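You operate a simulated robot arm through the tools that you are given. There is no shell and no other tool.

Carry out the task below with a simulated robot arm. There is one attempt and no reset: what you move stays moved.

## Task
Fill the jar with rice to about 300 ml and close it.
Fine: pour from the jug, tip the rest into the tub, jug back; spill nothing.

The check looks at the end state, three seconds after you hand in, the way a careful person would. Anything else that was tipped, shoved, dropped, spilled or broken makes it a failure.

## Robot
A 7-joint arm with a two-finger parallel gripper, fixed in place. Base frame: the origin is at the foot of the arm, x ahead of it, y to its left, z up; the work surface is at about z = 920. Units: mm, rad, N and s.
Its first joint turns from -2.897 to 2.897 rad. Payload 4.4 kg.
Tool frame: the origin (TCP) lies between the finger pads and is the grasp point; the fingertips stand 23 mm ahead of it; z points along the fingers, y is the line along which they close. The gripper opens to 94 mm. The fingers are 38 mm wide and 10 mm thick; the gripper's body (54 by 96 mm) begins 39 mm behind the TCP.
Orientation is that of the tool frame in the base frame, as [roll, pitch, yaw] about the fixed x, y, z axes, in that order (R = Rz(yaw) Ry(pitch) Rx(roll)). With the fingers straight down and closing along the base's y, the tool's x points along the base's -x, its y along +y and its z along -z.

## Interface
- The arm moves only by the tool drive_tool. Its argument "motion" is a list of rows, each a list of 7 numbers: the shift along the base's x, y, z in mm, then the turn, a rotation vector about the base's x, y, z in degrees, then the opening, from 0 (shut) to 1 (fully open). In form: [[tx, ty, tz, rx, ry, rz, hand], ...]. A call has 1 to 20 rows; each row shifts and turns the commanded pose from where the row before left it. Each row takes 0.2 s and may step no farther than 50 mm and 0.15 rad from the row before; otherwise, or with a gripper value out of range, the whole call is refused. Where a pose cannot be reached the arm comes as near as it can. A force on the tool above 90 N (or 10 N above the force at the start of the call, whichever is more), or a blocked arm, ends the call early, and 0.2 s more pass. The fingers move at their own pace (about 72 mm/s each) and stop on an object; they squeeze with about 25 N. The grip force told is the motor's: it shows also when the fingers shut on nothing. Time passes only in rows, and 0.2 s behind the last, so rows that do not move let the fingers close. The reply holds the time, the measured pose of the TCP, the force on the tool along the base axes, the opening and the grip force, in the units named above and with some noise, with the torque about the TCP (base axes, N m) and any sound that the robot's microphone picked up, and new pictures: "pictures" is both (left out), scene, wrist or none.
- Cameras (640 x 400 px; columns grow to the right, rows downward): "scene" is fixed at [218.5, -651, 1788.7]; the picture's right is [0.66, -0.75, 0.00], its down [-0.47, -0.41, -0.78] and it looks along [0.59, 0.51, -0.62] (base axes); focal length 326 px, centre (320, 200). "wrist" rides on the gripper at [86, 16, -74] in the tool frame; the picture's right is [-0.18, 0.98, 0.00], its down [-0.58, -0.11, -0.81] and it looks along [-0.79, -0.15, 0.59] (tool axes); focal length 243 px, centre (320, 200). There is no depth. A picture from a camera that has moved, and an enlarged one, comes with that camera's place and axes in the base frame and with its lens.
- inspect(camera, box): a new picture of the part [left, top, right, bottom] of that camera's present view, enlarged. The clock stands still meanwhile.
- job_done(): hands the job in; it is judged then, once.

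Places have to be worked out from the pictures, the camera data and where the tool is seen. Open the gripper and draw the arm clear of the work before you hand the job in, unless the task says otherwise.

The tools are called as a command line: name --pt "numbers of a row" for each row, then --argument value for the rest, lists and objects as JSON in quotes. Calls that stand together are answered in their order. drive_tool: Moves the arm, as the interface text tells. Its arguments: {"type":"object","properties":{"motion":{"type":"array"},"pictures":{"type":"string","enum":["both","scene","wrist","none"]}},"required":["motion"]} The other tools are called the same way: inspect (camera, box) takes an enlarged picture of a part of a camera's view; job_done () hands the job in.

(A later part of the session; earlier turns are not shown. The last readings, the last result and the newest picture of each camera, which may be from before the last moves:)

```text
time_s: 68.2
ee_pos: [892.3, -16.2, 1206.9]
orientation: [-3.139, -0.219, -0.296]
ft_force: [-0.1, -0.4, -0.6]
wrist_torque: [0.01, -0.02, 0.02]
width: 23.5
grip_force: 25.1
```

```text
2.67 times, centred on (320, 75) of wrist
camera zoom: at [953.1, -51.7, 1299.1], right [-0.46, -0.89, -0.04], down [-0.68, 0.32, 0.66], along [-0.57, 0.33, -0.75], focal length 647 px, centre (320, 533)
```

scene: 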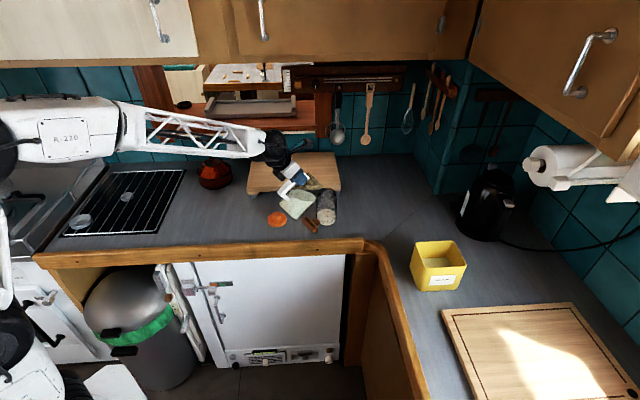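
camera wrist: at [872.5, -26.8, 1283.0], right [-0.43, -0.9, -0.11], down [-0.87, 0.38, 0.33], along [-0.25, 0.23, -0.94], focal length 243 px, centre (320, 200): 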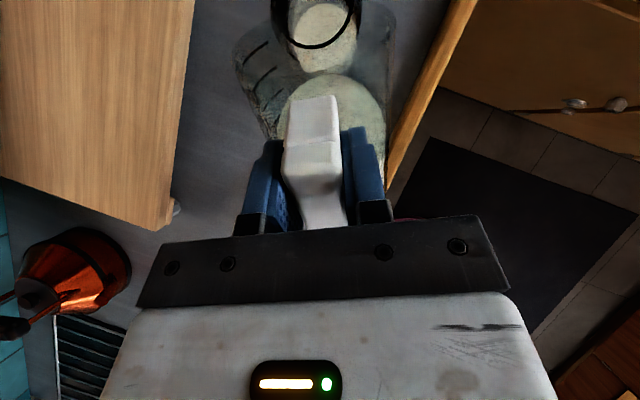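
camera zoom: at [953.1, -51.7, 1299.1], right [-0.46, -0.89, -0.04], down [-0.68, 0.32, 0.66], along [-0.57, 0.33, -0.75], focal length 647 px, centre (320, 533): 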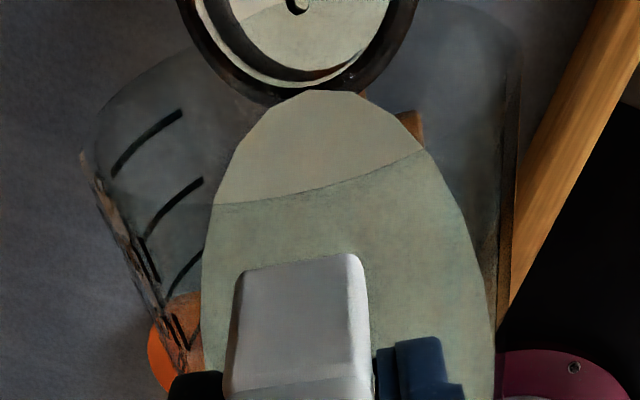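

Flow has begun at about 77.5°: a thin stream runs from the spout tip straight into the jar. I'll hold briefly and measure the rate.

drive_tool --pt "0 0 0 0 0 0 0" --pt "0 0 0 0 0 0 0" --pictures "none"

inspect --camera "scene" --box '[295, 160, 355, 230]'

```text
time_s: 68.8
ee_pos: [891.9, -15.1, 1207.0]
orientation: [-3.14, -0.218, -0.297]
ft_force: [0.4, 0.7, -1.1]
wrist_torque: [-0.01, -0.05, 0.01]
width: 23.8
grip_force: 25.0
```

```text
5.71 times, centred on (325, 195) of scene
camera zoom: at [218.5, -651.0, 1788.7], right [0.66, -0.75, 0.0], down [-0.47, -0.41, -0.78], along [0.59, 0.51, -0.62], focal length 1860 px, centre (291, 229)
```

zoom: 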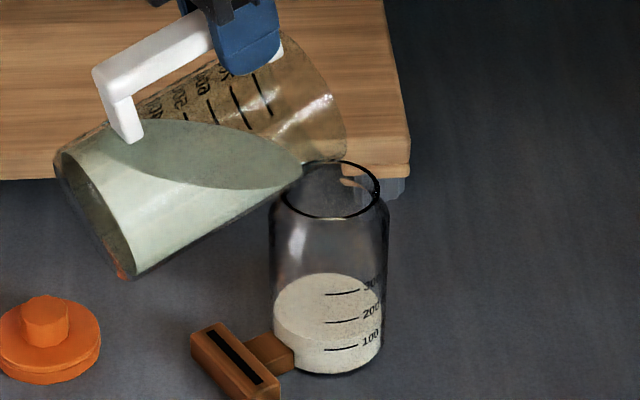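

The flow is self-limiting, since it stopped once the level matched the tilt. I'll continue in 2.5° steps with pauses, watching the jar's graduations.

drive_tool --pt "5.4 -1.65 2.8 0.73 2.39 0 0" --pt "0 0 0 0 0 0 0" --pt "0 0 0 0 0 0 0" --pt "0 0 0 0 0 0 0" --pictures "none"

inspect --camera "scene" --box '[295, 160, 355, 230]'

```text
time_s: 69.8
ee_pos: [897.0, -18.2, 1210.0]
orientation: [-3.141, -0.176, -0.297]
ft_force: [0.1, -0.7, -1.3]
wrist_torque: [-0.01, -0.06, 0.0]
width: 23.8
grip_force: 24.7
```

```text
5.71 times, centred on (325, 195) of scene
camera zoom: at [218.5, -651.0, 1788.7], right [0.66, -0.75, 0.0], down [-0.47, -0.41, -0.78], along [0.59, 0.51, -0.62], focal length 1860 px, centre (291, 229)
```

zoom: 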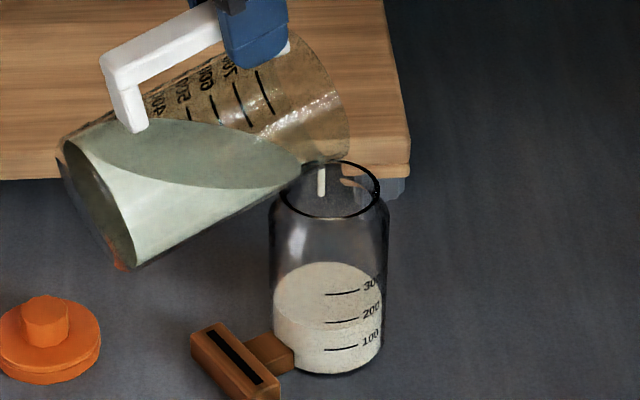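

The jar level has risen about 40 ml and the stream is still running cleanly into the mouth. I'll hold for a little longer.

drive_tool --pt "0 0 0 0 0 0 0" --pt "0 0 0 0 0 0 0" --pictures "none"

inspect --camera "scene" --box '[295, 160, 355, 230]'

```text
time_s: 70.4
ee_pos: [897.7, -17.0, 1210.9]
orientation: [-3.14, -0.176, -0.297]
ft_force: [0.0, -0.5, -0.9]
wrist_torque: [0.03, -0.02, -0.04]
width: 23.9
grip_force: 24.4
```

```text
5.71 times, centred on (325, 195) of scene
camera zoom: at [218.5, -651.0, 1788.7], right [0.66, -0.75, 0.0], down [-0.47, -0.41, -0.78], along [0.59, 0.51, -0.62], focal length 1860 px, centre (291, 229)
```

zoom: 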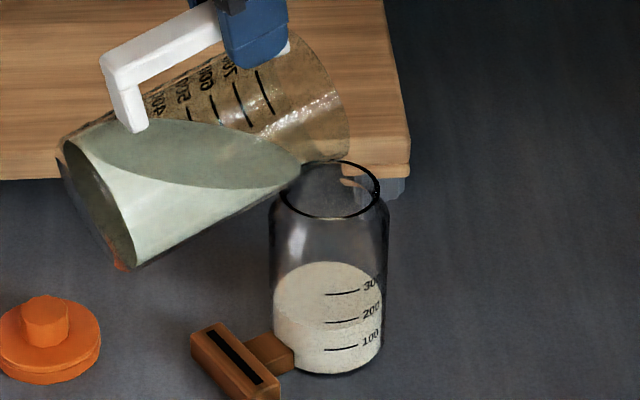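

The stream has stopped again. I'll zoom in close on the jar's scale to read the level.

inspect --camera "scene" --box '[312, 195, 342, 230]'

```text
11.43 times, centred on (327, 212) of scene
camera zoom: at [218.5, -651.0, 1788.7], right [0.66, -0.75, 0.0], down [-0.47, -0.41, -0.78], along [0.59, 0.51, -0.62], focal length 3720 px, centre (240, 57)
```

zoom: 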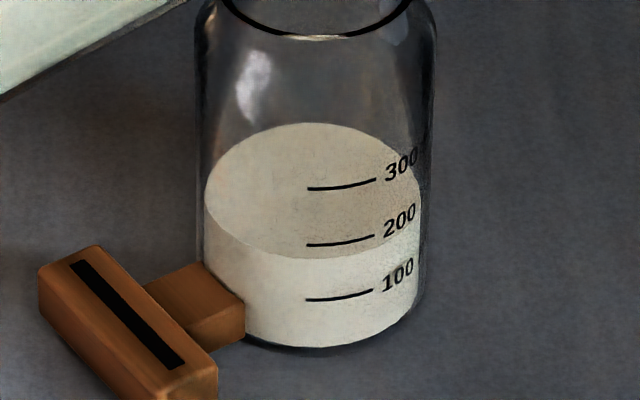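

From the geometry the jar is now at about 159 ml, so roughly 140 ml more is needed. In this zoom 300 ml means the rice's front edge at y≈180 and its rear edge at y≈44. Next 2.5° step, with a pause.

drive_tool --pt "5.6 -1.7 2.25 0.73 2.39 0 0" --pt "0 0 0 0 0 0 0" --pt "0 0 0 0 0 0 0" --pt "0 0 0 0 0 0 0" --pt "0 0 0 0 0 0 0" --pictures "none"

inspect --camera "scene" --box '[312, 195, 342, 230]'

inspect --camera "scene" --box '[295, 160, 355, 230]'

```text
time_s: 71.6
ee_pos: [903.3, -19.1, 1211.5]
orientation: [-3.14, -0.134, -0.295]
ft_force: [0.6, 0.3, -1.3]
wrist_torque: [-0.02, -0.08, -0.02]
width: 23.6
grip_force: 25.1
```

```text
11.43 times, centred on (327, 212) of scene
camera zoom: at [218.5, -651.0, 1788.7], right [0.66, -0.75, 0.0], down [-0.47, -0.41, -0.78], along [0.59, 0.51, -0.62], focal length 3720 px, centre (240, 57)
```

zoom: 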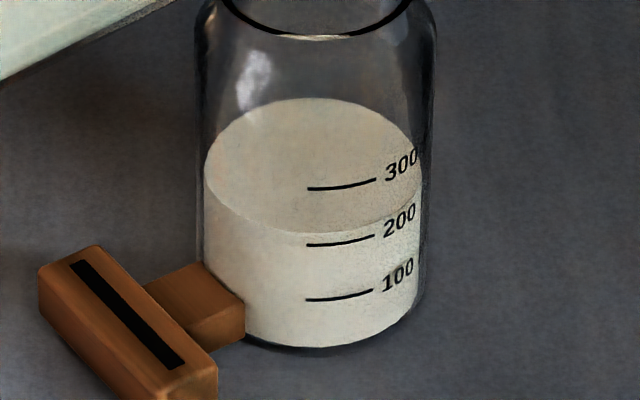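

```text
5.71 times, centred on (325, 195) of scene
camera zoom: at [218.5, -651.0, 1788.7], right [0.66, -0.75, 0.0], down [-0.47, -0.41, -0.78], along [0.59, 0.51, -0.62], focal length 1860 px, centre (291, 229)
```

zoom: 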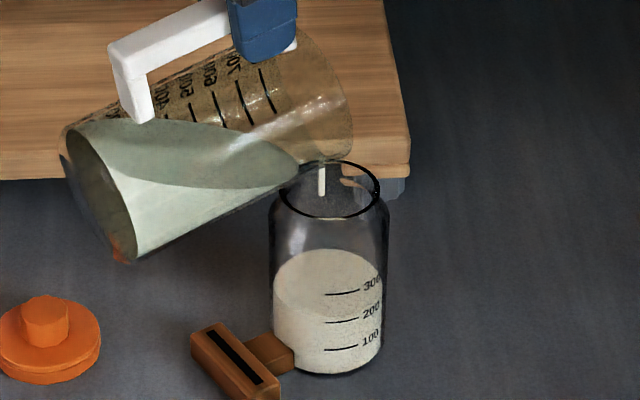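

The level is about 204 ml and the stream is still thin and centred. I'll pause to let it settle.

drive_tool --pt "0 0 0 0 0 0 0" --pt "0 0 0 0 0 0 0" --pt "0 0 0 0 0 0 0" --pictures "none"

inspect --camera "scene" --box '[312, 195, 342, 230]'

```text
time_s: 72.4
ee_pos: [903.8, -18.0, 1212.8]
orientation: [-3.14, -0.133, -0.295]
ft_force: [0.5, -0.4, -1.0]
wrist_torque: [0.0, -0.08, -0.02]
width: 23.5
grip_force: 25.4
```

```text
11.43 times, centred on (327, 212) of scene
camera zoom: at [218.5, -651.0, 1788.7], right [0.66, -0.75, 0.0], down [-0.47, -0.41, -0.78], along [0.59, 0.51, -0.62], focal length 3720 px, centre (240, 57)
```

zoom: 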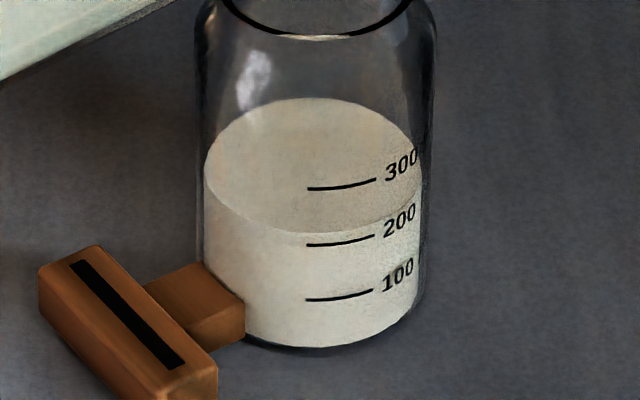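

It settled at about 205 ml. I'll make another 2.5° step to 85°.

drive_tool --pt "5.6 -1.7 2.25 0.73 2.39 0 0" --pt "0 0 0 0 0 0 0" --pt "0 0 0 0 0 0 0" --pt "0 0 0 0 0 0 0" --pt "0 0 0 0 0 0 0" --pt "0 0 0 0 0 0 0" --pt "0 0 0 0 0 0 0" --pictures "none"

inspect --camera "scene" --box '[312, 195, 342, 230]'

inspect --camera "scene" --box '[295, 160, 355, 230]'

```text
time_s: 74.0
ee_pos: [908.6, -20.2, 1214.2]
orientation: [3.141, -0.089, -0.295]
ft_force: [0.0, -0.9, -1.6]
wrist_torque: [-0.03, -0.06, -0.01]
width: 23.6
grip_force: 25.1
```

```text
11.43 times, centred on (327, 212) of scene
camera zoom: at [218.5, -651.0, 1788.7], right [0.66, -0.75, 0.0], down [-0.47, -0.41, -0.78], along [0.59, 0.51, -0.62], focal length 3720 px, centre (240, 57)
```

zoom: 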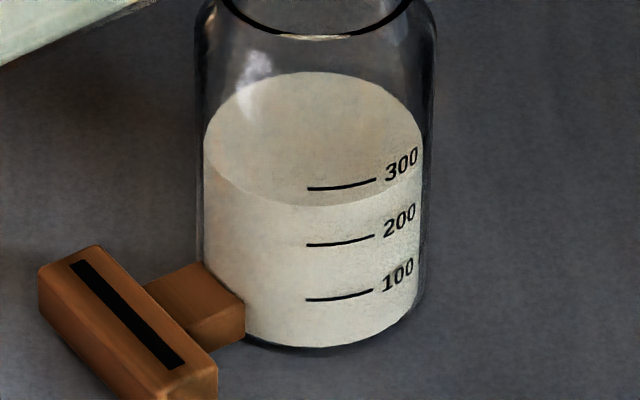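

```text
5.71 times, centred on (325, 195) of scene
camera zoom: at [218.5, -651.0, 1788.7], right [0.66, -0.75, 0.0], down [-0.47, -0.41, -0.78], along [0.59, 0.51, -0.62], focal length 1860 px, centre (291, 229)
```

zoom: 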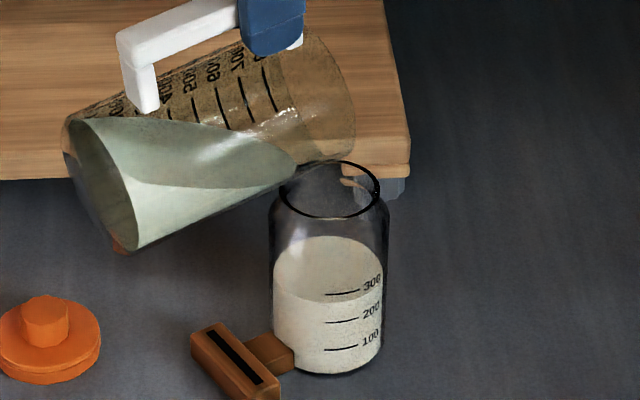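

Now it's about 250 ml and settled. One more step of about 2.6° should bring it to about 298 ml.

drive_tool --pt "5.9 -1.8 1.8 0.76 2.49 0 0" --pt "0 0 0 0 0 0 0" --pt "0 0 0 0 0 0 0" --pt "0 0 0 0 0 0 0" --pt "0 0 0 0 0 0 0" --pt "0 0 0 0 0 0 0" --pictures "none"

inspect --camera "scene" --box '[312, 195, 342, 230]'

inspect --camera "scene" --box '[295, 160, 355, 230]'

```text
time_s: 75.4
ee_pos: [914.8, -21.8, 1214.4]
orientation: [-3.14, -0.043, -0.297]
ft_force: [0.0, -0.2, -1.4]
wrist_torque: [-0.02, -0.06, -0.02]
width: 24.1
grip_force: 25.6
```

```text
11.43 times, centred on (327, 212) of scene
camera zoom: at [218.5, -651.0, 1788.7], right [0.66, -0.75, 0.0], down [-0.47, -0.41, -0.78], along [0.59, 0.51, -0.62], focal length 3720 px, centre (240, 57)
```

zoom: 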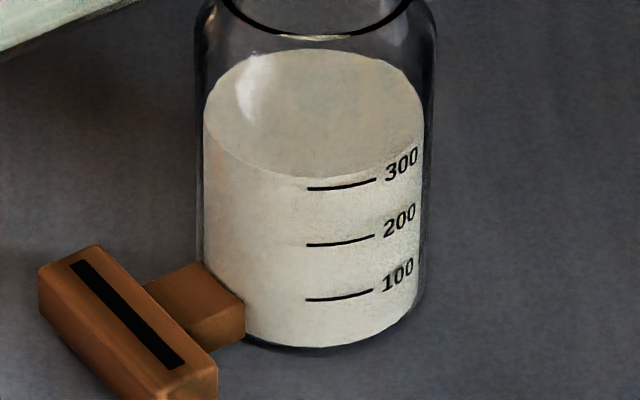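

```text
5.71 times, centred on (325, 195) of scene
camera zoom: at [218.5, -651.0, 1788.7], right [0.66, -0.75, 0.0], down [-0.47, -0.41, -0.78], along [0.59, 0.51, -0.62], focal length 1860 px, centre (291, 229)
```

zoom: 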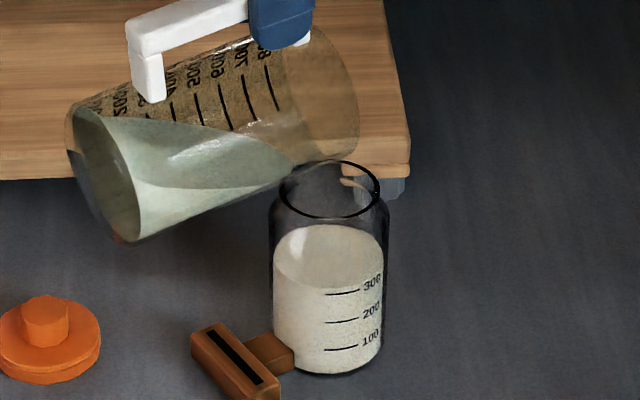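

The level is right at about 300 ml and the stream has stopped with nothing on the counter. I'll tilt the jug back now, pivoting about the spout and lifting away.

drive_tool --pt "-17.2 5.2 -3 -2.19 -7.17 0 0" --pt "-16 4.9 3 -2.19 -7.17 0 0" --pt "-14.8 4.5 9 -2.19 -7.17 0 0" --pt "-5 10 15 -2.19 -7.17 0 0" --pt "-5 10 10 -2.19 -7.17 0 0" --pt "-3 10 5 -2.19 -7.17 0 0" --pt "0 0 0 0 0 0 0"

inspect --camera "scene" --box '[270, 140, 370, 240]'

```text
time_s: 77.0
ee_pos: [853.2, 23.6, 1254.7]
orientation: [-3.141, -0.83, -0.297]
ft_force: [0.0, -0.3, -0.9]
wrist_torque: [0.0, 0.04, -0.03]
width: 23.5
grip_force: 24.8
camera wrist: at [852.0, 5.7, 1369.3], right [-0.4, -0.9, -0.14], down [-0.91, 0.39, 0.12], along [-0.05, 0.17, -0.98], focal length 243 px, centre (320, 200)
```

scene: 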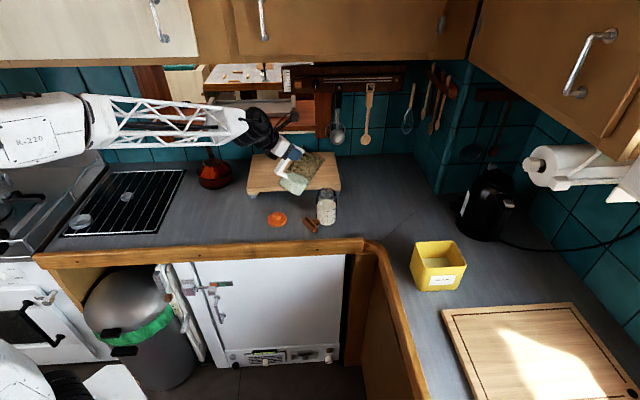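
wrist: 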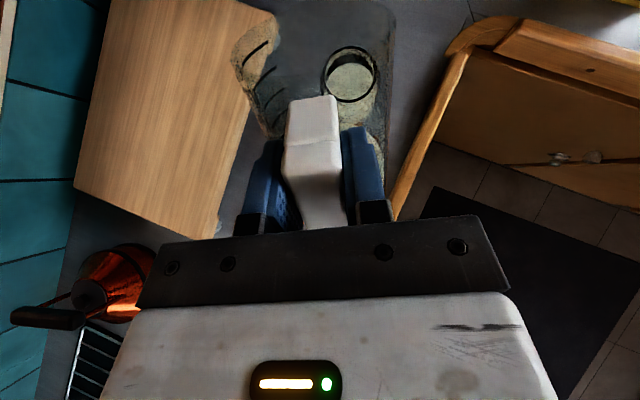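

```text
4.00 times, centred on (320, 190) of scene
camera zoom: at [218.5, -651.0, 1788.7], right [0.66, -0.75, 0.0], down [-0.47, -0.41, -0.78], along [0.59, 0.51, -0.62], focal length 1302 px, centre (320, 240)
```

zoom: 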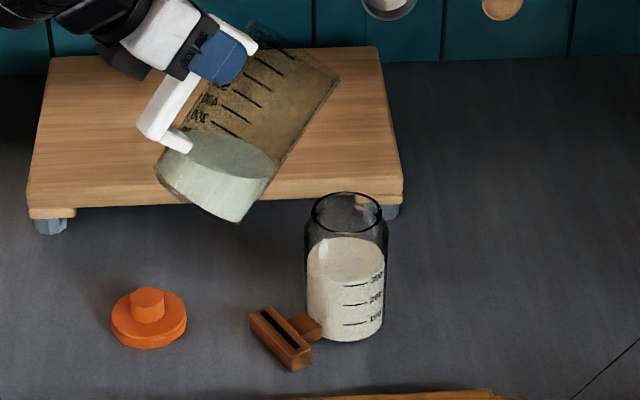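

The jar reads about 300 ml and the counter is clean. The jug has about 285 ml left, so I'll bring it fully upright before carrying it to the tub.

drive_tool --pt "-1 6 0 -2.04 -6.7 0 0" --pt "-1 6 0 -2.04 -6.7 0 0" --pt "-1 6 0 -2.04 -6.7 0 0" --pt "-1 6 0 -2.04 -6.7 0 0" --pt "-1 6 0 -2.04 -6.7 0 0" --pt "-1 6 0 -2.04 -6.7 0 0" --pt "0 0 0 0 0 0 0"

inspect --camera "scene" --box '[250, 110, 370, 240]'

inspect --camera "scene" --box '[390, 220, 490, 310]'

```text
time_s: 78.6
ee_pos: [846.1, 58.3, 1255.2]
orientation: [-3.062, -1.563, -0.373]
ft_force: [0.8, -0.1, -1.0]
wrist_torque: [0.03, 0.12, 0.02]
width: 23.7
grip_force: 25.1
camera wrist: at [772.1, 62.7, 1343.0], right [-0.29, -0.94, -0.18], down [-0.74, 0.34, -0.57], along [0.6, -0.03, -0.8], focal length 243 px, centre (320, 200)
```

scene: 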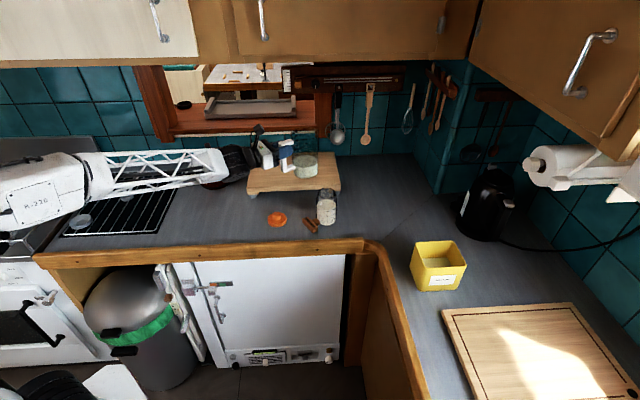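
wrist: 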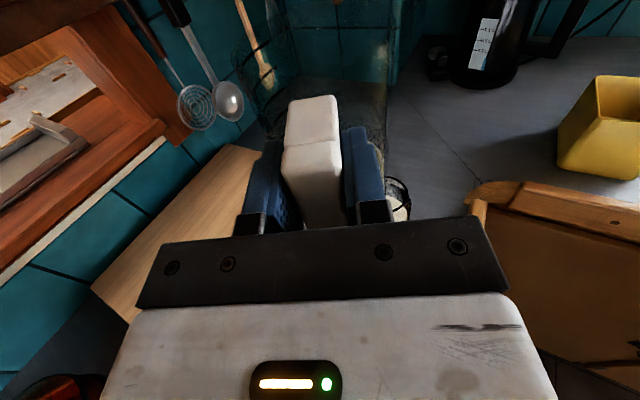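

```text
3.08 times, centred on (310, 175) of scene
camera zoom: at [218.5, -651.0, 1788.7], right [0.66, -0.75, 0.0], down [-0.47, -0.41, -0.78], along [0.59, 0.51, -0.62], focal length 1001 px, centre (351, 277)
```

zoom: 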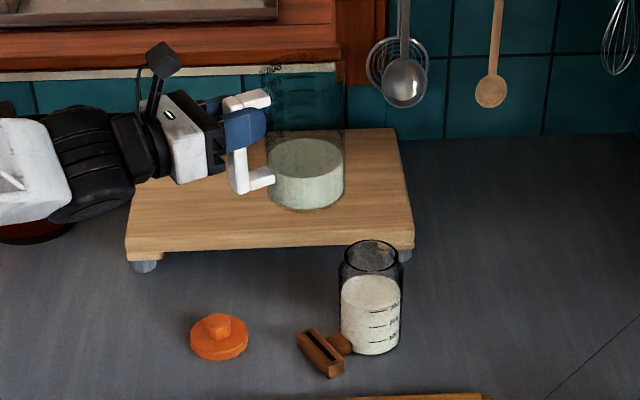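

```text
4.44 times, centred on (440, 265) of scene
camera zoom: at [218.5, -651.0, 1788.7], right [0.66, -0.75, 0.0], down [-0.47, -0.41, -0.78], along [0.59, 0.51, -0.62], focal length 1446 px, centre (-213, -89)
```

zoom: 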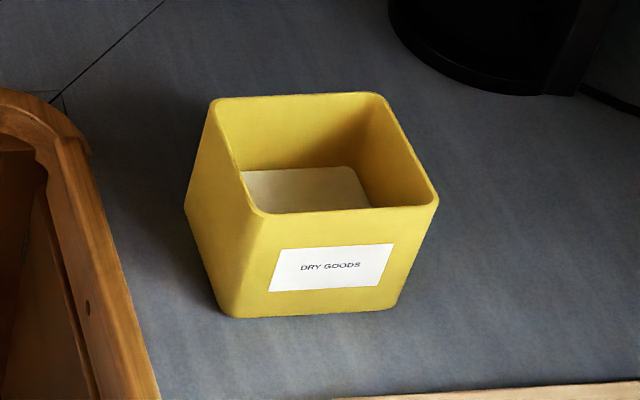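

The jug is upright with about 285 ml and the tub is clear. The tub's rim is at z≈1035 with its centre near (977,-480). I'll carry the jug level over, yawing to azimuth ≈ -44° so the jug lines up with the tub.

drive_tool --pt "1.5 -18 0 0 0 -2.44 0" --pt "3.1 -35 0 0 0 -2.44 0" --pt "3.1 -35 0 0 0 -2.44 0" --pt "3.1 -35 0 0 0 -2.44 0" --pt "3.1 -35 0 0 0 -2.44 0" --pt "3.1 -35 0 0 0 -2.44 0" --pt "3.1 -35 0 0 0 -2.44 0" --pt "3.1 -35 0 0 0 -2.44 0" --pt "3.1 -35 0 0 0 -2.44 0" --pt "3.1 -35 0 0 0 -2.44 0" --pt "3.1 -35 0 0 0 -2.44 0" --pt "1.6 -20 0 0 0 0 0" --pt "0 0 0 0 0 0 0"

inspect --camera "scene" --box '[340, 150, 500, 310]'

```text
time_s: 81.4
ee_pos: [882.8, -329.2, 1254.0]
orientation: [-3.091, -1.559, -0.816]
ft_force: [0.3, 0.0, -2.0]
wrist_torque: [0.11, 0.04, -0.01]
width: 23.9
grip_force: 25.2
camera wrist: at [818.8, -291.1, 1341.0], right [-0.68, -0.71, -0.18], down [-0.51, 0.64, -0.57], along [0.52, -0.3, -0.8], focal length 243 px, centre (320, 200)
```

scene: 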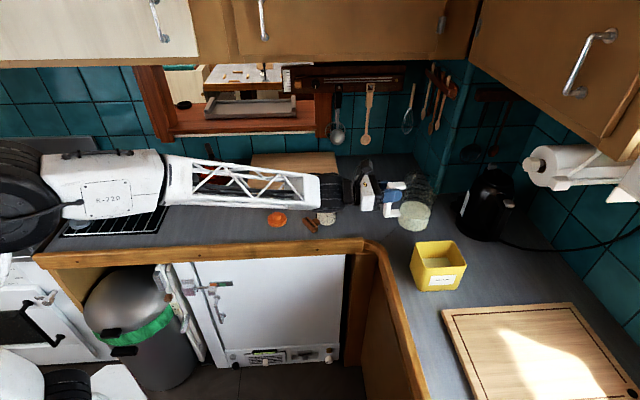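
wrist: 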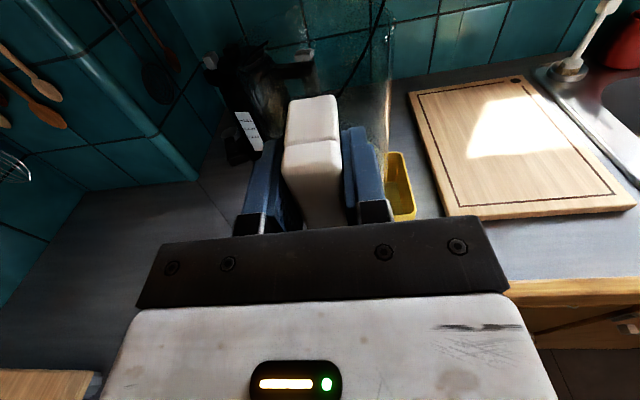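

```text
2.50 times, centred on (420, 230) of scene
camera zoom: at [218.5, -651.0, 1788.7], right [0.66, -0.75, 0.0], down [-0.47, -0.41, -0.78], along [0.59, 0.51, -0.62], focal length 814 px, centre (70, 125)
```

zoom: 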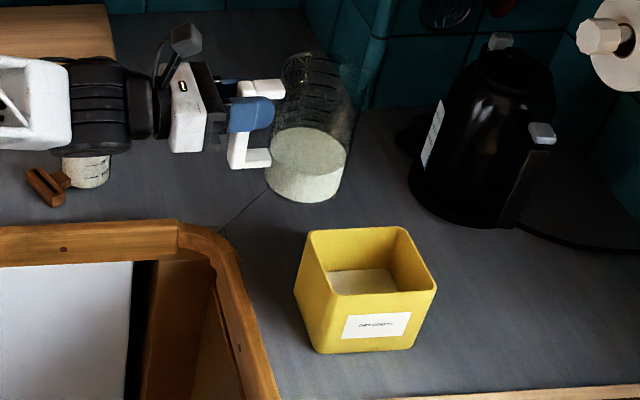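

I'm positioned short of the tub with the tool along azimuth -44°. I'll roll the jug to about 67° (still well below where 285 ml starts to flow) while moving the lip over the tub, staying high.

drive_tool --pt "4.45 -5.4 0 5.41 -5.2 -0.09 0" --pt "4.45 -5.4 0 5.41 -5.2 -0.09 0" --pt "4.45 -5.4 0 5.41 -5.2 -0.09 0" --pt "4.45 -5.4 0 5.41 -5.2 -0.09 0" --pt "4.45 -5.4 0 5.41 -5.2 -0.09 0" --pt "4.45 -5.4 0 5.41 -5.2 -0.09 0" --pt "4.45 -5.4 0 5.41 -5.2 -0.09 0" --pt "4.45 -5.4 0 5.41 -5.2 -0.09 0" --pt "4.45 -5.4 0 5.41 -5.2 -0.09 0" --pt "0 0 0 0 0 0 0"

inspect --camera "scene" --box '[360, 160, 500, 310]'

```text
time_s: 83.6
ee_pos: [922.4, -377.4, 1255.8]
orientation: [-1.581, -0.391, -2.332]
ft_force: [0.1, 0.1, -1.3]
wrist_torque: [0.03, 0.14, -0.02]
width: 23.6
grip_force: 24.8
camera wrist: at [809.5, -389.3, 1273.4], right [-0.15, -0.14, -0.98], down [-0.18, 0.98, -0.11], along [0.97, 0.16, -0.17], focal length 243 px, centre (320, 200)
```

scene: 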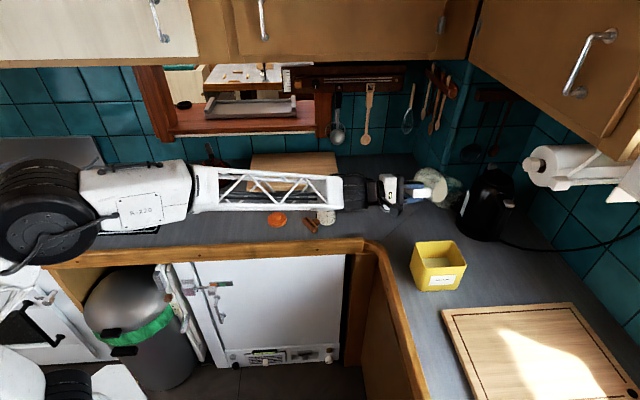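
wrist: 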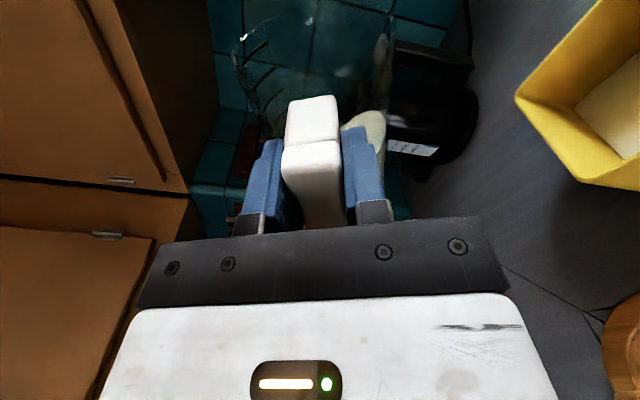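

```text
2.67 times, centred on (430, 235) of scene
camera zoom: at [218.5, -651.0, 1788.7], right [0.66, -0.75, 0.0], down [-0.47, -0.41, -0.78], along [0.59, 0.51, -0.62], focal length 868 px, centre (27, 107)
```

zoom: 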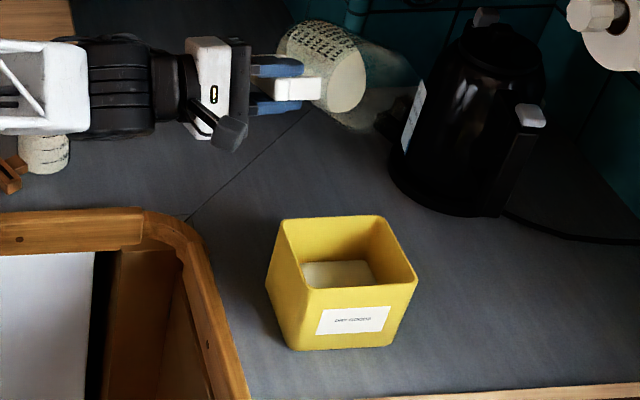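

The lip and spout both lie above the tub opening. I'll lower and roll to 80°.

drive_tool --pt "0 0 -34 4.51 -4.33 -0.08 0" --pt "0 0 -34 4.51 -4.33 -0.08 0" --pt "0 0 -34 0 0 0 0" --pt "0 0 -33 0 0 0 0" --pt "0 0 0 0 0 0 0"

inspect --camera "scene" --box '[380, 190, 490, 300]'

```text
time_s: 84.8
ee_pos: [922.0, -378.1, 1120.6]
orientation: [-1.579, -0.172, -2.338]
ft_force: [0.2, 0.3, -2.0]
wrist_torque: [0.05, 0.14, 0.0]
width: 23.9
grip_force: 25.1
camera wrist: at [807.4, -390.8, 1120.0], right [0.0, 0.02, -1.0], down [-0.17, 0.99, 0.01], along [0.99, 0.17, 0.0], focal length 243 px, centre (320, 200)
```

scene: 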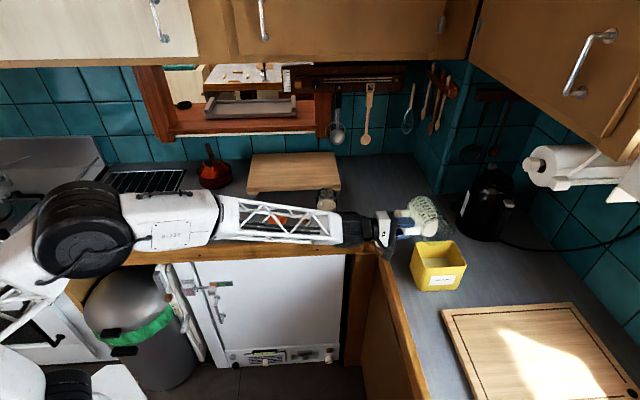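
wrist: 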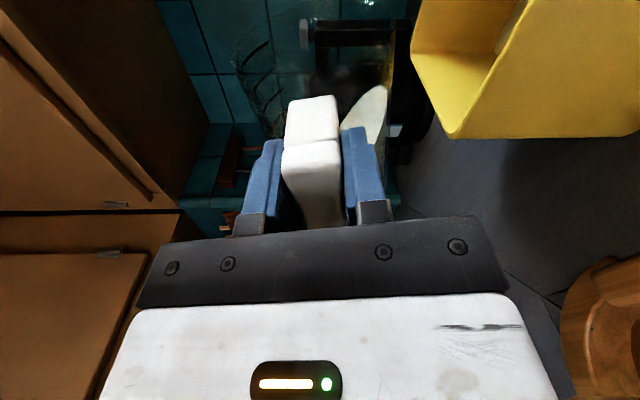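

```text
3.64 times, centred on (435, 245) of scene
camera zoom: at [218.5, -651.0, 1788.7], right [0.66, -0.75, 0.0], down [-0.47, -0.41, -0.78], along [0.59, 0.51, -0.62], focal length 1184 px, centre (-98, 36)
```

zoom: 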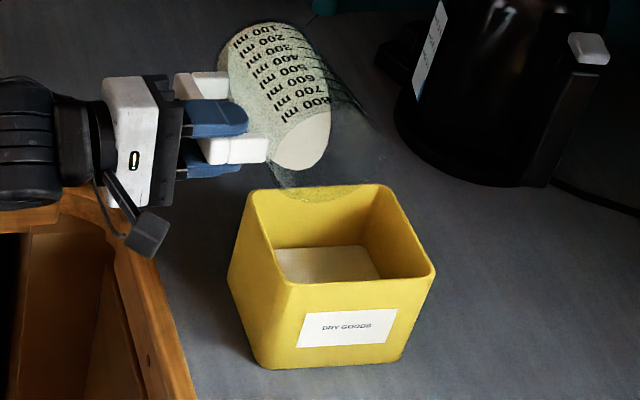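

Everything lines up over the tub opening at 80° with no flow yet. I'll roll on in small steps and watch where the stream falls.

drive_tool --pt "-0.8 -0.8 0 1.8 -1.73 -0.03 0" --pt "-0.8 -0.8 0 1.8 -1.73 -0.03 0" --pt "0 0 0 0 0 0 0" --pictures "none"

inspect --camera "scene" --box '[395, 205, 485, 295]'

```text
time_s: 85.6
ee_pos: [921.7, -380.4, 1119.5]
orientation: [-1.582, -0.084, -2.339]
ft_force: [1.1, 1.0, -1.9]
wrist_torque: [0.03, 0.13, 0.01]
width: 24.0
grip_force: 24.8
```

```text
4.44 times, centred on (440, 250) of scene
camera zoom: at [218.5, -651.0, 1788.7], right [0.66, -0.75, 0.0], down [-0.47, -0.41, -0.78], along [0.59, 0.51, -0.62], focal length 1446 px, centre (-213, -22)
```

zoom: 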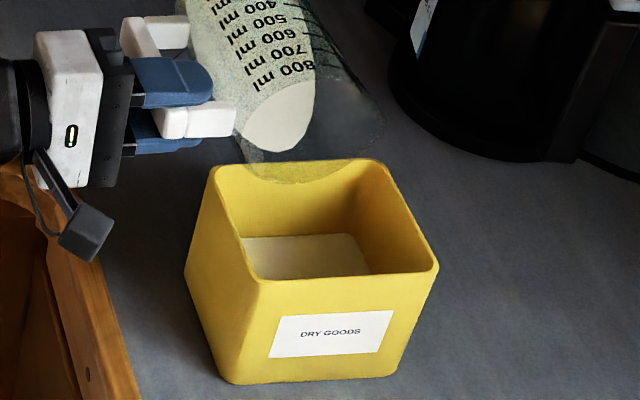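

No flow at 85°, so I'll continue.

drive_tool --pt "-0.8 -0.8 0 1.8 -1.73 -0.03 0" --pt "-0.8 -0.8 0 1.8 -1.73 -0.03 0" --pt "0 0 0 0 0 0 0" --pictures "none"

inspect --camera "scene" --box '[395, 205, 485, 295]'

```text
time_s: 86.4
ee_pos: [917.6, -381.6, 1121.1]
orientation: [-1.58, 0.003, -2.339]
ft_force: [-0.1, -0.3, -2.3]
wrist_torque: [0.03, 0.17, 0.0]
width: 23.7
grip_force: 25.0
```

```text
4.44 times, centred on (440, 250) of scene
camera zoom: at [218.5, -651.0, 1788.7], right [0.66, -0.75, 0.0], down [-0.47, -0.41, -0.78], along [0.59, 0.51, -0.62], focal length 1446 px, centre (-213, -22)
```

zoom: 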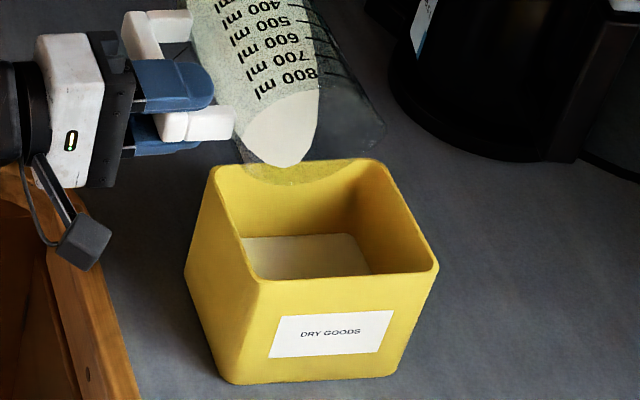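

At 90° the rice is close to the lip. I'll step 2.5° more and pause.

drive_tool --pt "-0.8 -0.8 0 1.8 -1.73 -0.03 0" --pt "0 0 0 0 0 0 0" --pictures "none"

inspect --camera "scene" --box '[395, 205, 485, 295]'

```text
time_s: 87.0
ee_pos: [916.7, -383.4, 1120.6]
orientation: [-1.582, 0.045, -2.339]
ft_force: [-0.3, 1.0, -2.6]
wrist_torque: [0.03, 0.13, -0.01]
width: 23.8
grip_force: 25.4
```

```text
4.44 times, centred on (440, 250) of scene
camera zoom: at [218.5, -651.0, 1788.7], right [0.66, -0.75, 0.0], down [-0.47, -0.41, -0.78], along [0.59, 0.51, -0.62], focal length 1446 px, centre (-213, -22)
```

zoom: 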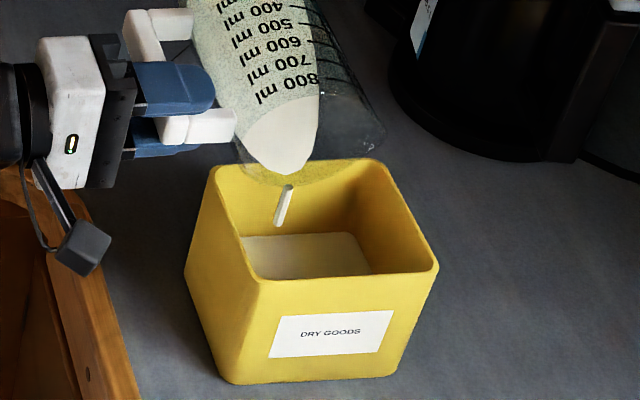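

The stream leaves the lowest rim point and falls inside the tub. I'll shift 15 mm further along the tool axis to centre it, then keep rolling gradually.

drive_tool --pt "5.4 -5.2 0 0 0 0 0" --pt "5.4 -5.2 0 0 0 0 0" --pt "-0.8 -0.8 0 1.8 -1.73 -0.03 0" --pt "0 0 0 0 0 0 0" --pt "0 0 0 0 0 0 0" --pictures "none"

inspect --camera "scene" --box '[395, 205, 485, 295]'

```text
time_s: 88.2
ee_pos: [929.0, -394.0, 1119.0]
orientation: [-1.581, 0.088, -2.341]
ft_force: [0.2, 0.9, -0.9]
wrist_torque: [0.0, 0.09, -0.03]
width: 23.9
grip_force: 24.5
```

```text
4.44 times, centred on (440, 250) of scene
camera zoom: at [218.5, -651.0, 1788.7], right [0.66, -0.75, 0.0], down [-0.47, -0.41, -0.78], along [0.59, 0.51, -0.62], focal length 1446 px, centre (-213, -22)
```

zoom: 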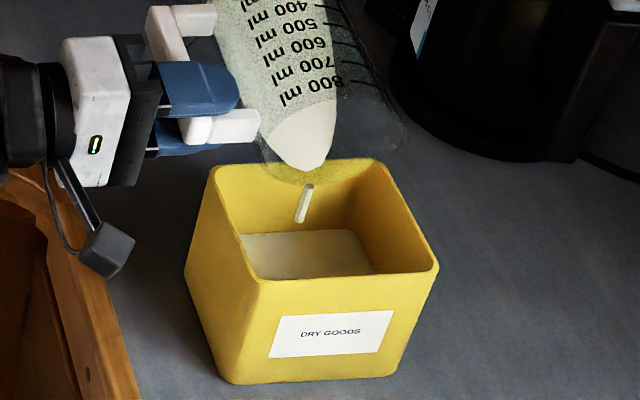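

The stream is now near the tub's middle. I'll continue rolling in 2.5° steps with pauses.

drive_tool --pt "-0.8 -0.8 0 1.8 -1.73 -0.03 0" --pt "0 0 0 0 0 0 0" --pt "0 0 0 0 0 0 0" --pt "-0.8 -0.8 0 1.8 -1.73 -0.03 0" --pt "0 0 0 0 0 0 0" --pt "0 0 0 0 0 0 0" --pt "-0.8 -0.8 0 1.8 -1.73 -0.03 0" --pt "0 0 0 0 0 0 0" --pt "0 0 0 0 0 0 0" --pictures "none"

inspect --camera "scene" --box '[395, 205, 485, 295]'

```text
time_s: 90.2
ee_pos: [926.1, -395.3, 1119.1]
orientation: [-1.582, 0.217, -2.341]
ft_force: [-0.1, 0.0, -1.1]
wrist_torque: [0.02, 0.16, -0.01]
width: 23.8
grip_force: 25.3
```

```text
4.44 times, centred on (440, 250) of scene
camera zoom: at [218.5, -651.0, 1788.7], right [0.66, -0.75, 0.0], down [-0.47, -0.41, -0.78], along [0.59, 0.51, -0.62], focal length 1446 px, centre (-213, -22)
```

zoom: 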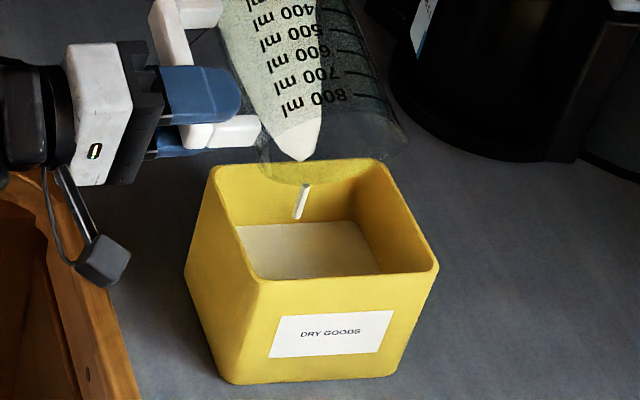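

All the rice is going into the tub and its level is rising. I'll continue to roll.

drive_tool --pt "-0.8 -0.8 0 1.8 -1.73 -0.03 0" --pt "0 0 0 0 0 0 0" --pt "0 0 0 0 0 0 0" --pt "-0.8 -0.8 0 1.8 -1.73 -0.03 0" --pt "0 0 0 0 0 0 0" --pt "0 0 0 0 0 0 0" --pt "-0.8 -0.8 0 1.8 -1.73 -0.03 0" --pt "0 0 0 0 0 0 0" --pt "0 0 0 0 0 0 0" --pt "-0.8 -0.8 0 1.8 -1.73 -0.03 0" --pt "0 0 0 0 0 0 0" --pt "0 0 0 0 0 0 0" --pictures "none"

inspect --camera "scene" --box '[395, 205, 485, 295]'

```text
time_s: 92.8
ee_pos: [921.6, -399.9, 1119.3]
orientation: [-1.585, 0.392, -2.344]
ft_force: [0.5, -0.7, -0.9]
wrist_torque: [0.02, 0.12, 0.01]
width: 23.7
grip_force: 25.4
```

```text
4.44 times, centred on (440, 250) of scene
camera zoom: at [218.5, -651.0, 1788.7], right [0.66, -0.75, 0.0], down [-0.47, -0.41, -0.78], along [0.59, 0.51, -0.62], focal length 1446 px, centre (-213, -22)
```

zoom: 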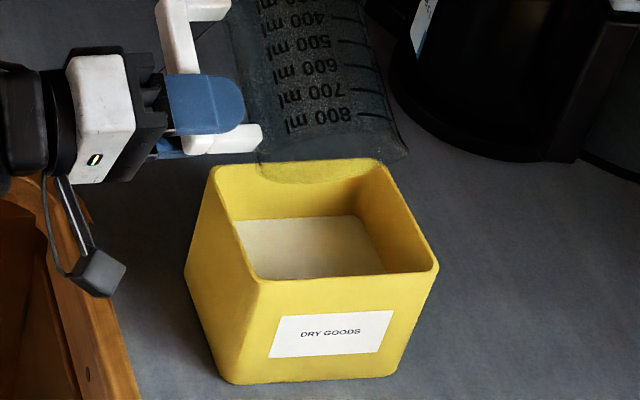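

The jug looks empty at about 112°. I'll roll a bit further and hold to be sure nothing remains.

drive_tool --pt "-1.6 -1.6 0 3.6 -3.47 -0.06 0" --pt "-1.6 -1.6 0 3.6 -3.47 -0.06 0" --pt "0 0 0 3.6 -3.47 -0.06 0" --pt "0 0 0 0 0 0 0" --pt "0 0 0 0 0 0 0" --pt "0 0 0 0 0 0 0" --pt "0 0 0 0 0 0 0"

inspect --camera "scene" --box '[395, 195, 485, 285]'

inspect --camera "wrist" --box '[220, 0, 460, 200]'

```text
time_s: 94.4
ee_pos: [918.2, -403.0, 1119.8]
orientation: [-1.587, 0.655, -2.35]
ft_force: [0.6, -0.5, -2.1]
wrist_torque: [0.04, 0.13, 0.01]
width: 23.6
grip_force: 25.1
camera wrist: at [824.6, -393.0, 1054.9], right [0.51, 0.54, -0.67], down [-0.3, 0.84, 0.45], along [0.8, -0.03, 0.59], focal length 243 px, centre (320, 200)
```

scene: 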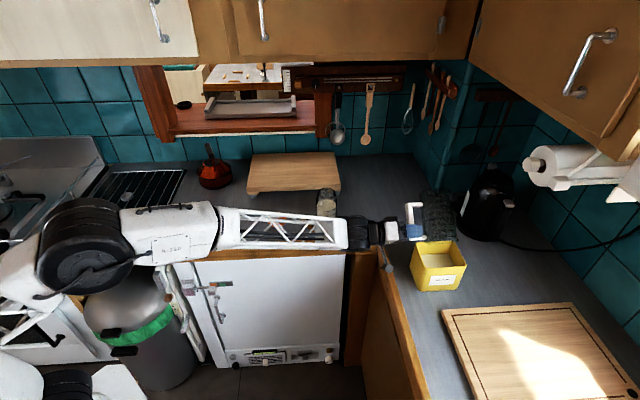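
wrist: 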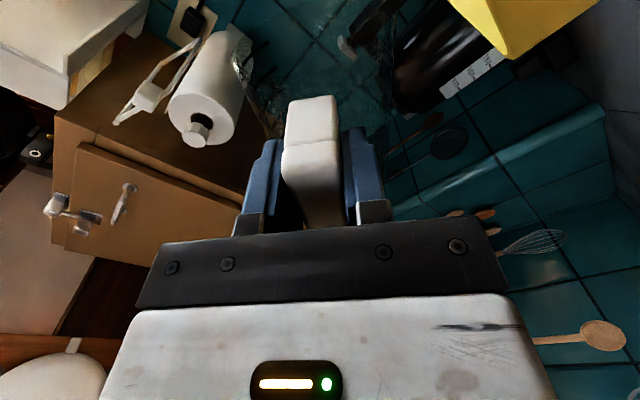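

```text
4.44 times, centred on (440, 240) of scene
camera zoom: at [218.5, -651.0, 1788.7], right [0.66, -0.75, 0.0], down [-0.47, -0.41, -0.78], along [0.59, 0.51, -0.62], focal length 1446 px, centre (-213, 22)
```

zoom: 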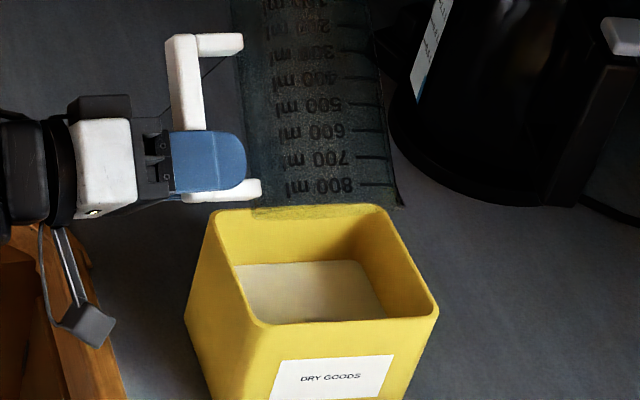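

```text
2.00 times, centred on (340, 100) of wrist
camera zoom: at [824.6, -393.0, 1054.9], right [0.51, 0.54, -0.67], down [-0.3, 0.84, 0.45], along [0.8, -0.03, 0.59], focal length 485 px, centre (280, 400)
```

zoom: 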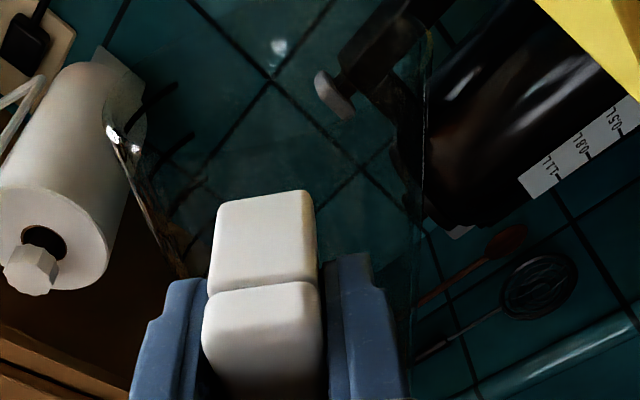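

The jug is empty, the rice is all in the tub, and the counter around it is clean. I'll raise straight up, then roll the jug back upright.

drive_tool --pt "0 0 30 0 0 0 0" --pt "0 0 45 0 0 0 0" --pt "0 0 45 0 0 0 0" --pt "0 0 15 -5.41 5.2 0.09 0" --pt "-3 5 0 -5.41 5.2 0.09 0" --pt "-3 5 0 -5.41 5.2 0.09 0" --pt "-3 5 0 -5.41 5.2 0.09 0" --pt "-3 5 0 -5.41 5.2 0.09 0" --pt "-3 5 0 -5.41 5.2 0.09 0" --pt "-3 5 0 -5.41 5.2 0.09 0" --pt "-3 5 0 -5.41 5.2 0.09 0" --pt "-3 5 0 -5.41 5.2 0.09 0" --pt "-3 5 0 -5.41 5.2 0.09 0" --pt "-3 5 0 -5.41 5.2 0.09 0" --pt "-3 5 0 -5.41 5.2 0.09 0" --pt "-3 5 0 -5.41 5.2 0.09 0" --pt "-3 5 0 -5.41 5.2 0.09 0" --pt "-3 5 0 -5.41 5.2 0.09 0" --pt "-3 5 0 -5.41 5.2 0.09 0"

inspect --camera "scene" --box '[380, 200, 500, 310]'

```text
time_s: 98.4
ee_pos: [874.6, -327.0, 1253.8]
orientation: [-1.643, -1.441, -2.262]
ft_force: [0.8, -0.2, -2.0]
wrist_torque: [0.07, 0.12, -0.01]
width: 24.0
grip_force: 25.1
camera wrist: at [803.7, -296.2, 1338.5], right [-0.66, -0.69, -0.31], down [-0.46, 0.69, -0.56], along [0.59, -0.22, -0.77], focal length 243 px, centre (320, 200)
```

scene: 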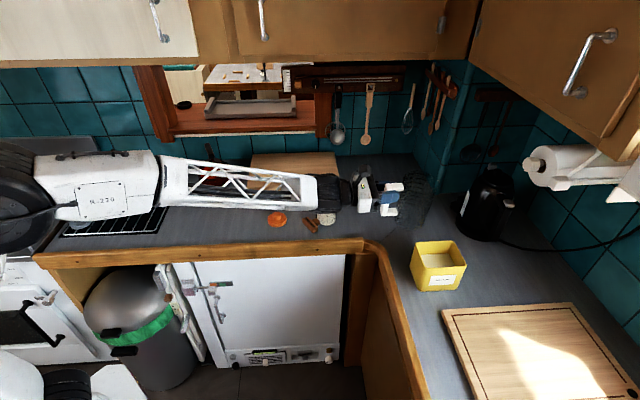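
wrist: 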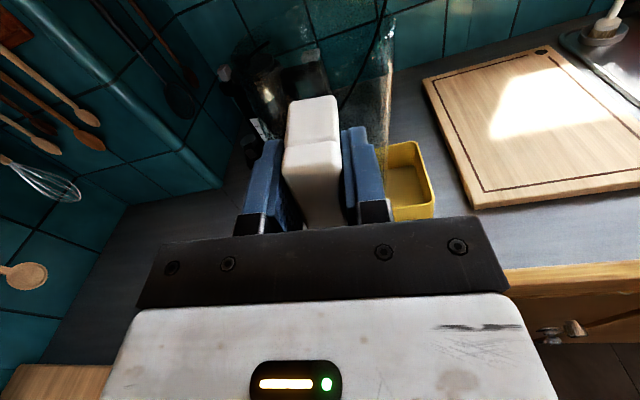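

```text
3.64 times, centred on (440, 255) of scene
camera zoom: at [218.5, -651.0, 1788.7], right [0.66, -0.75, 0.0], down [-0.47, -0.41, -0.78], along [0.59, 0.51, -0.62], focal length 1184 px, centre (-116, 0)
```

zoom: 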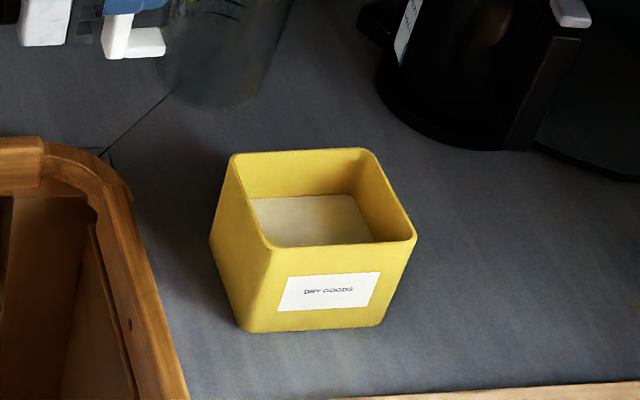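

The tub and its surroundings are clean. Now I'll finish levelling the jug and carry it back toward its original spot, first retracing to the left of the jar.

drive_tool --pt "0 0 0 -5.41 5.2 0.09 0" --pt "-1.5 18 0 0 0 2.44 0" --pt "-2.7 35 0 0 0 2.44 0" --pt "-2.7 35 0 0 0 2.44 0" --pt "-2.7 35 0 0 0 2.44 0" --pt "-2.7 35 0 0 0 2.44 0" --pt "-2.7 35 0 0 0 2.44 0" --pt "-2.7 35 0 0 0 2.44 0" --pt "-2.7 35 0 0 0 2.44 0" --pt "-2.7 35 0 0 0 2.44 0" --pt "-2.7 35 0 0 0 2.44 0" --pt "-2.7 35 0 0 0 2.44 0" --pt "-1.5 18 0 0 0 0 0" --pt "0 0 0 0 0 0 0"

```text
time_s: 101.4
ee_pos: [842.8, 58.4, 1254.1]
orientation: [3.03, -1.562, -0.182]
ft_force: [-1.9, 0.2, -2.1]
wrist_torque: [0.02, 0.11, 0.0]
width: 23.7
grip_force: 24.8
camera wrist: at [768.4, 63.9, 1342.2], right [-0.29, -0.94, -0.18], down [-0.75, 0.34, -0.57], along [0.6, -0.03, -0.8], focal length 243 px, centre (320, 200)
```

scene: 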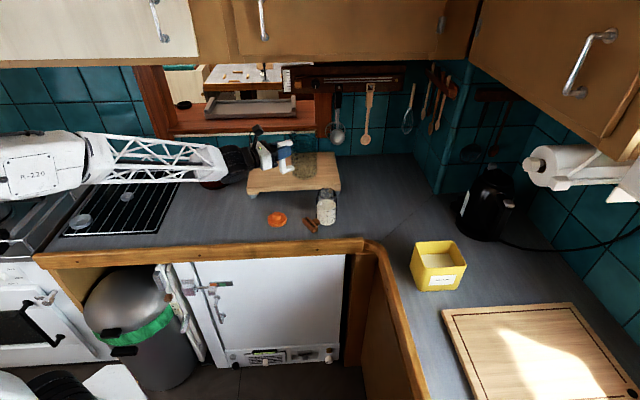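
wrist: 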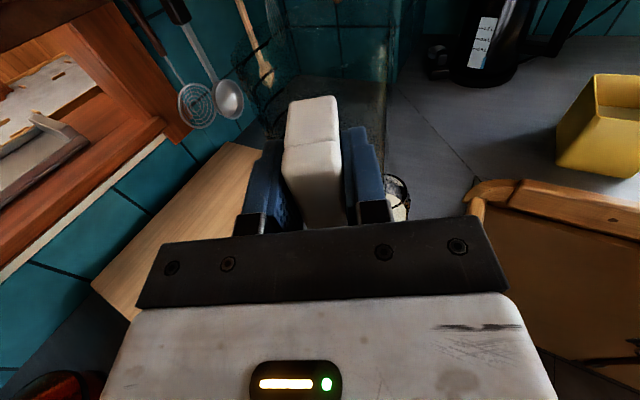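

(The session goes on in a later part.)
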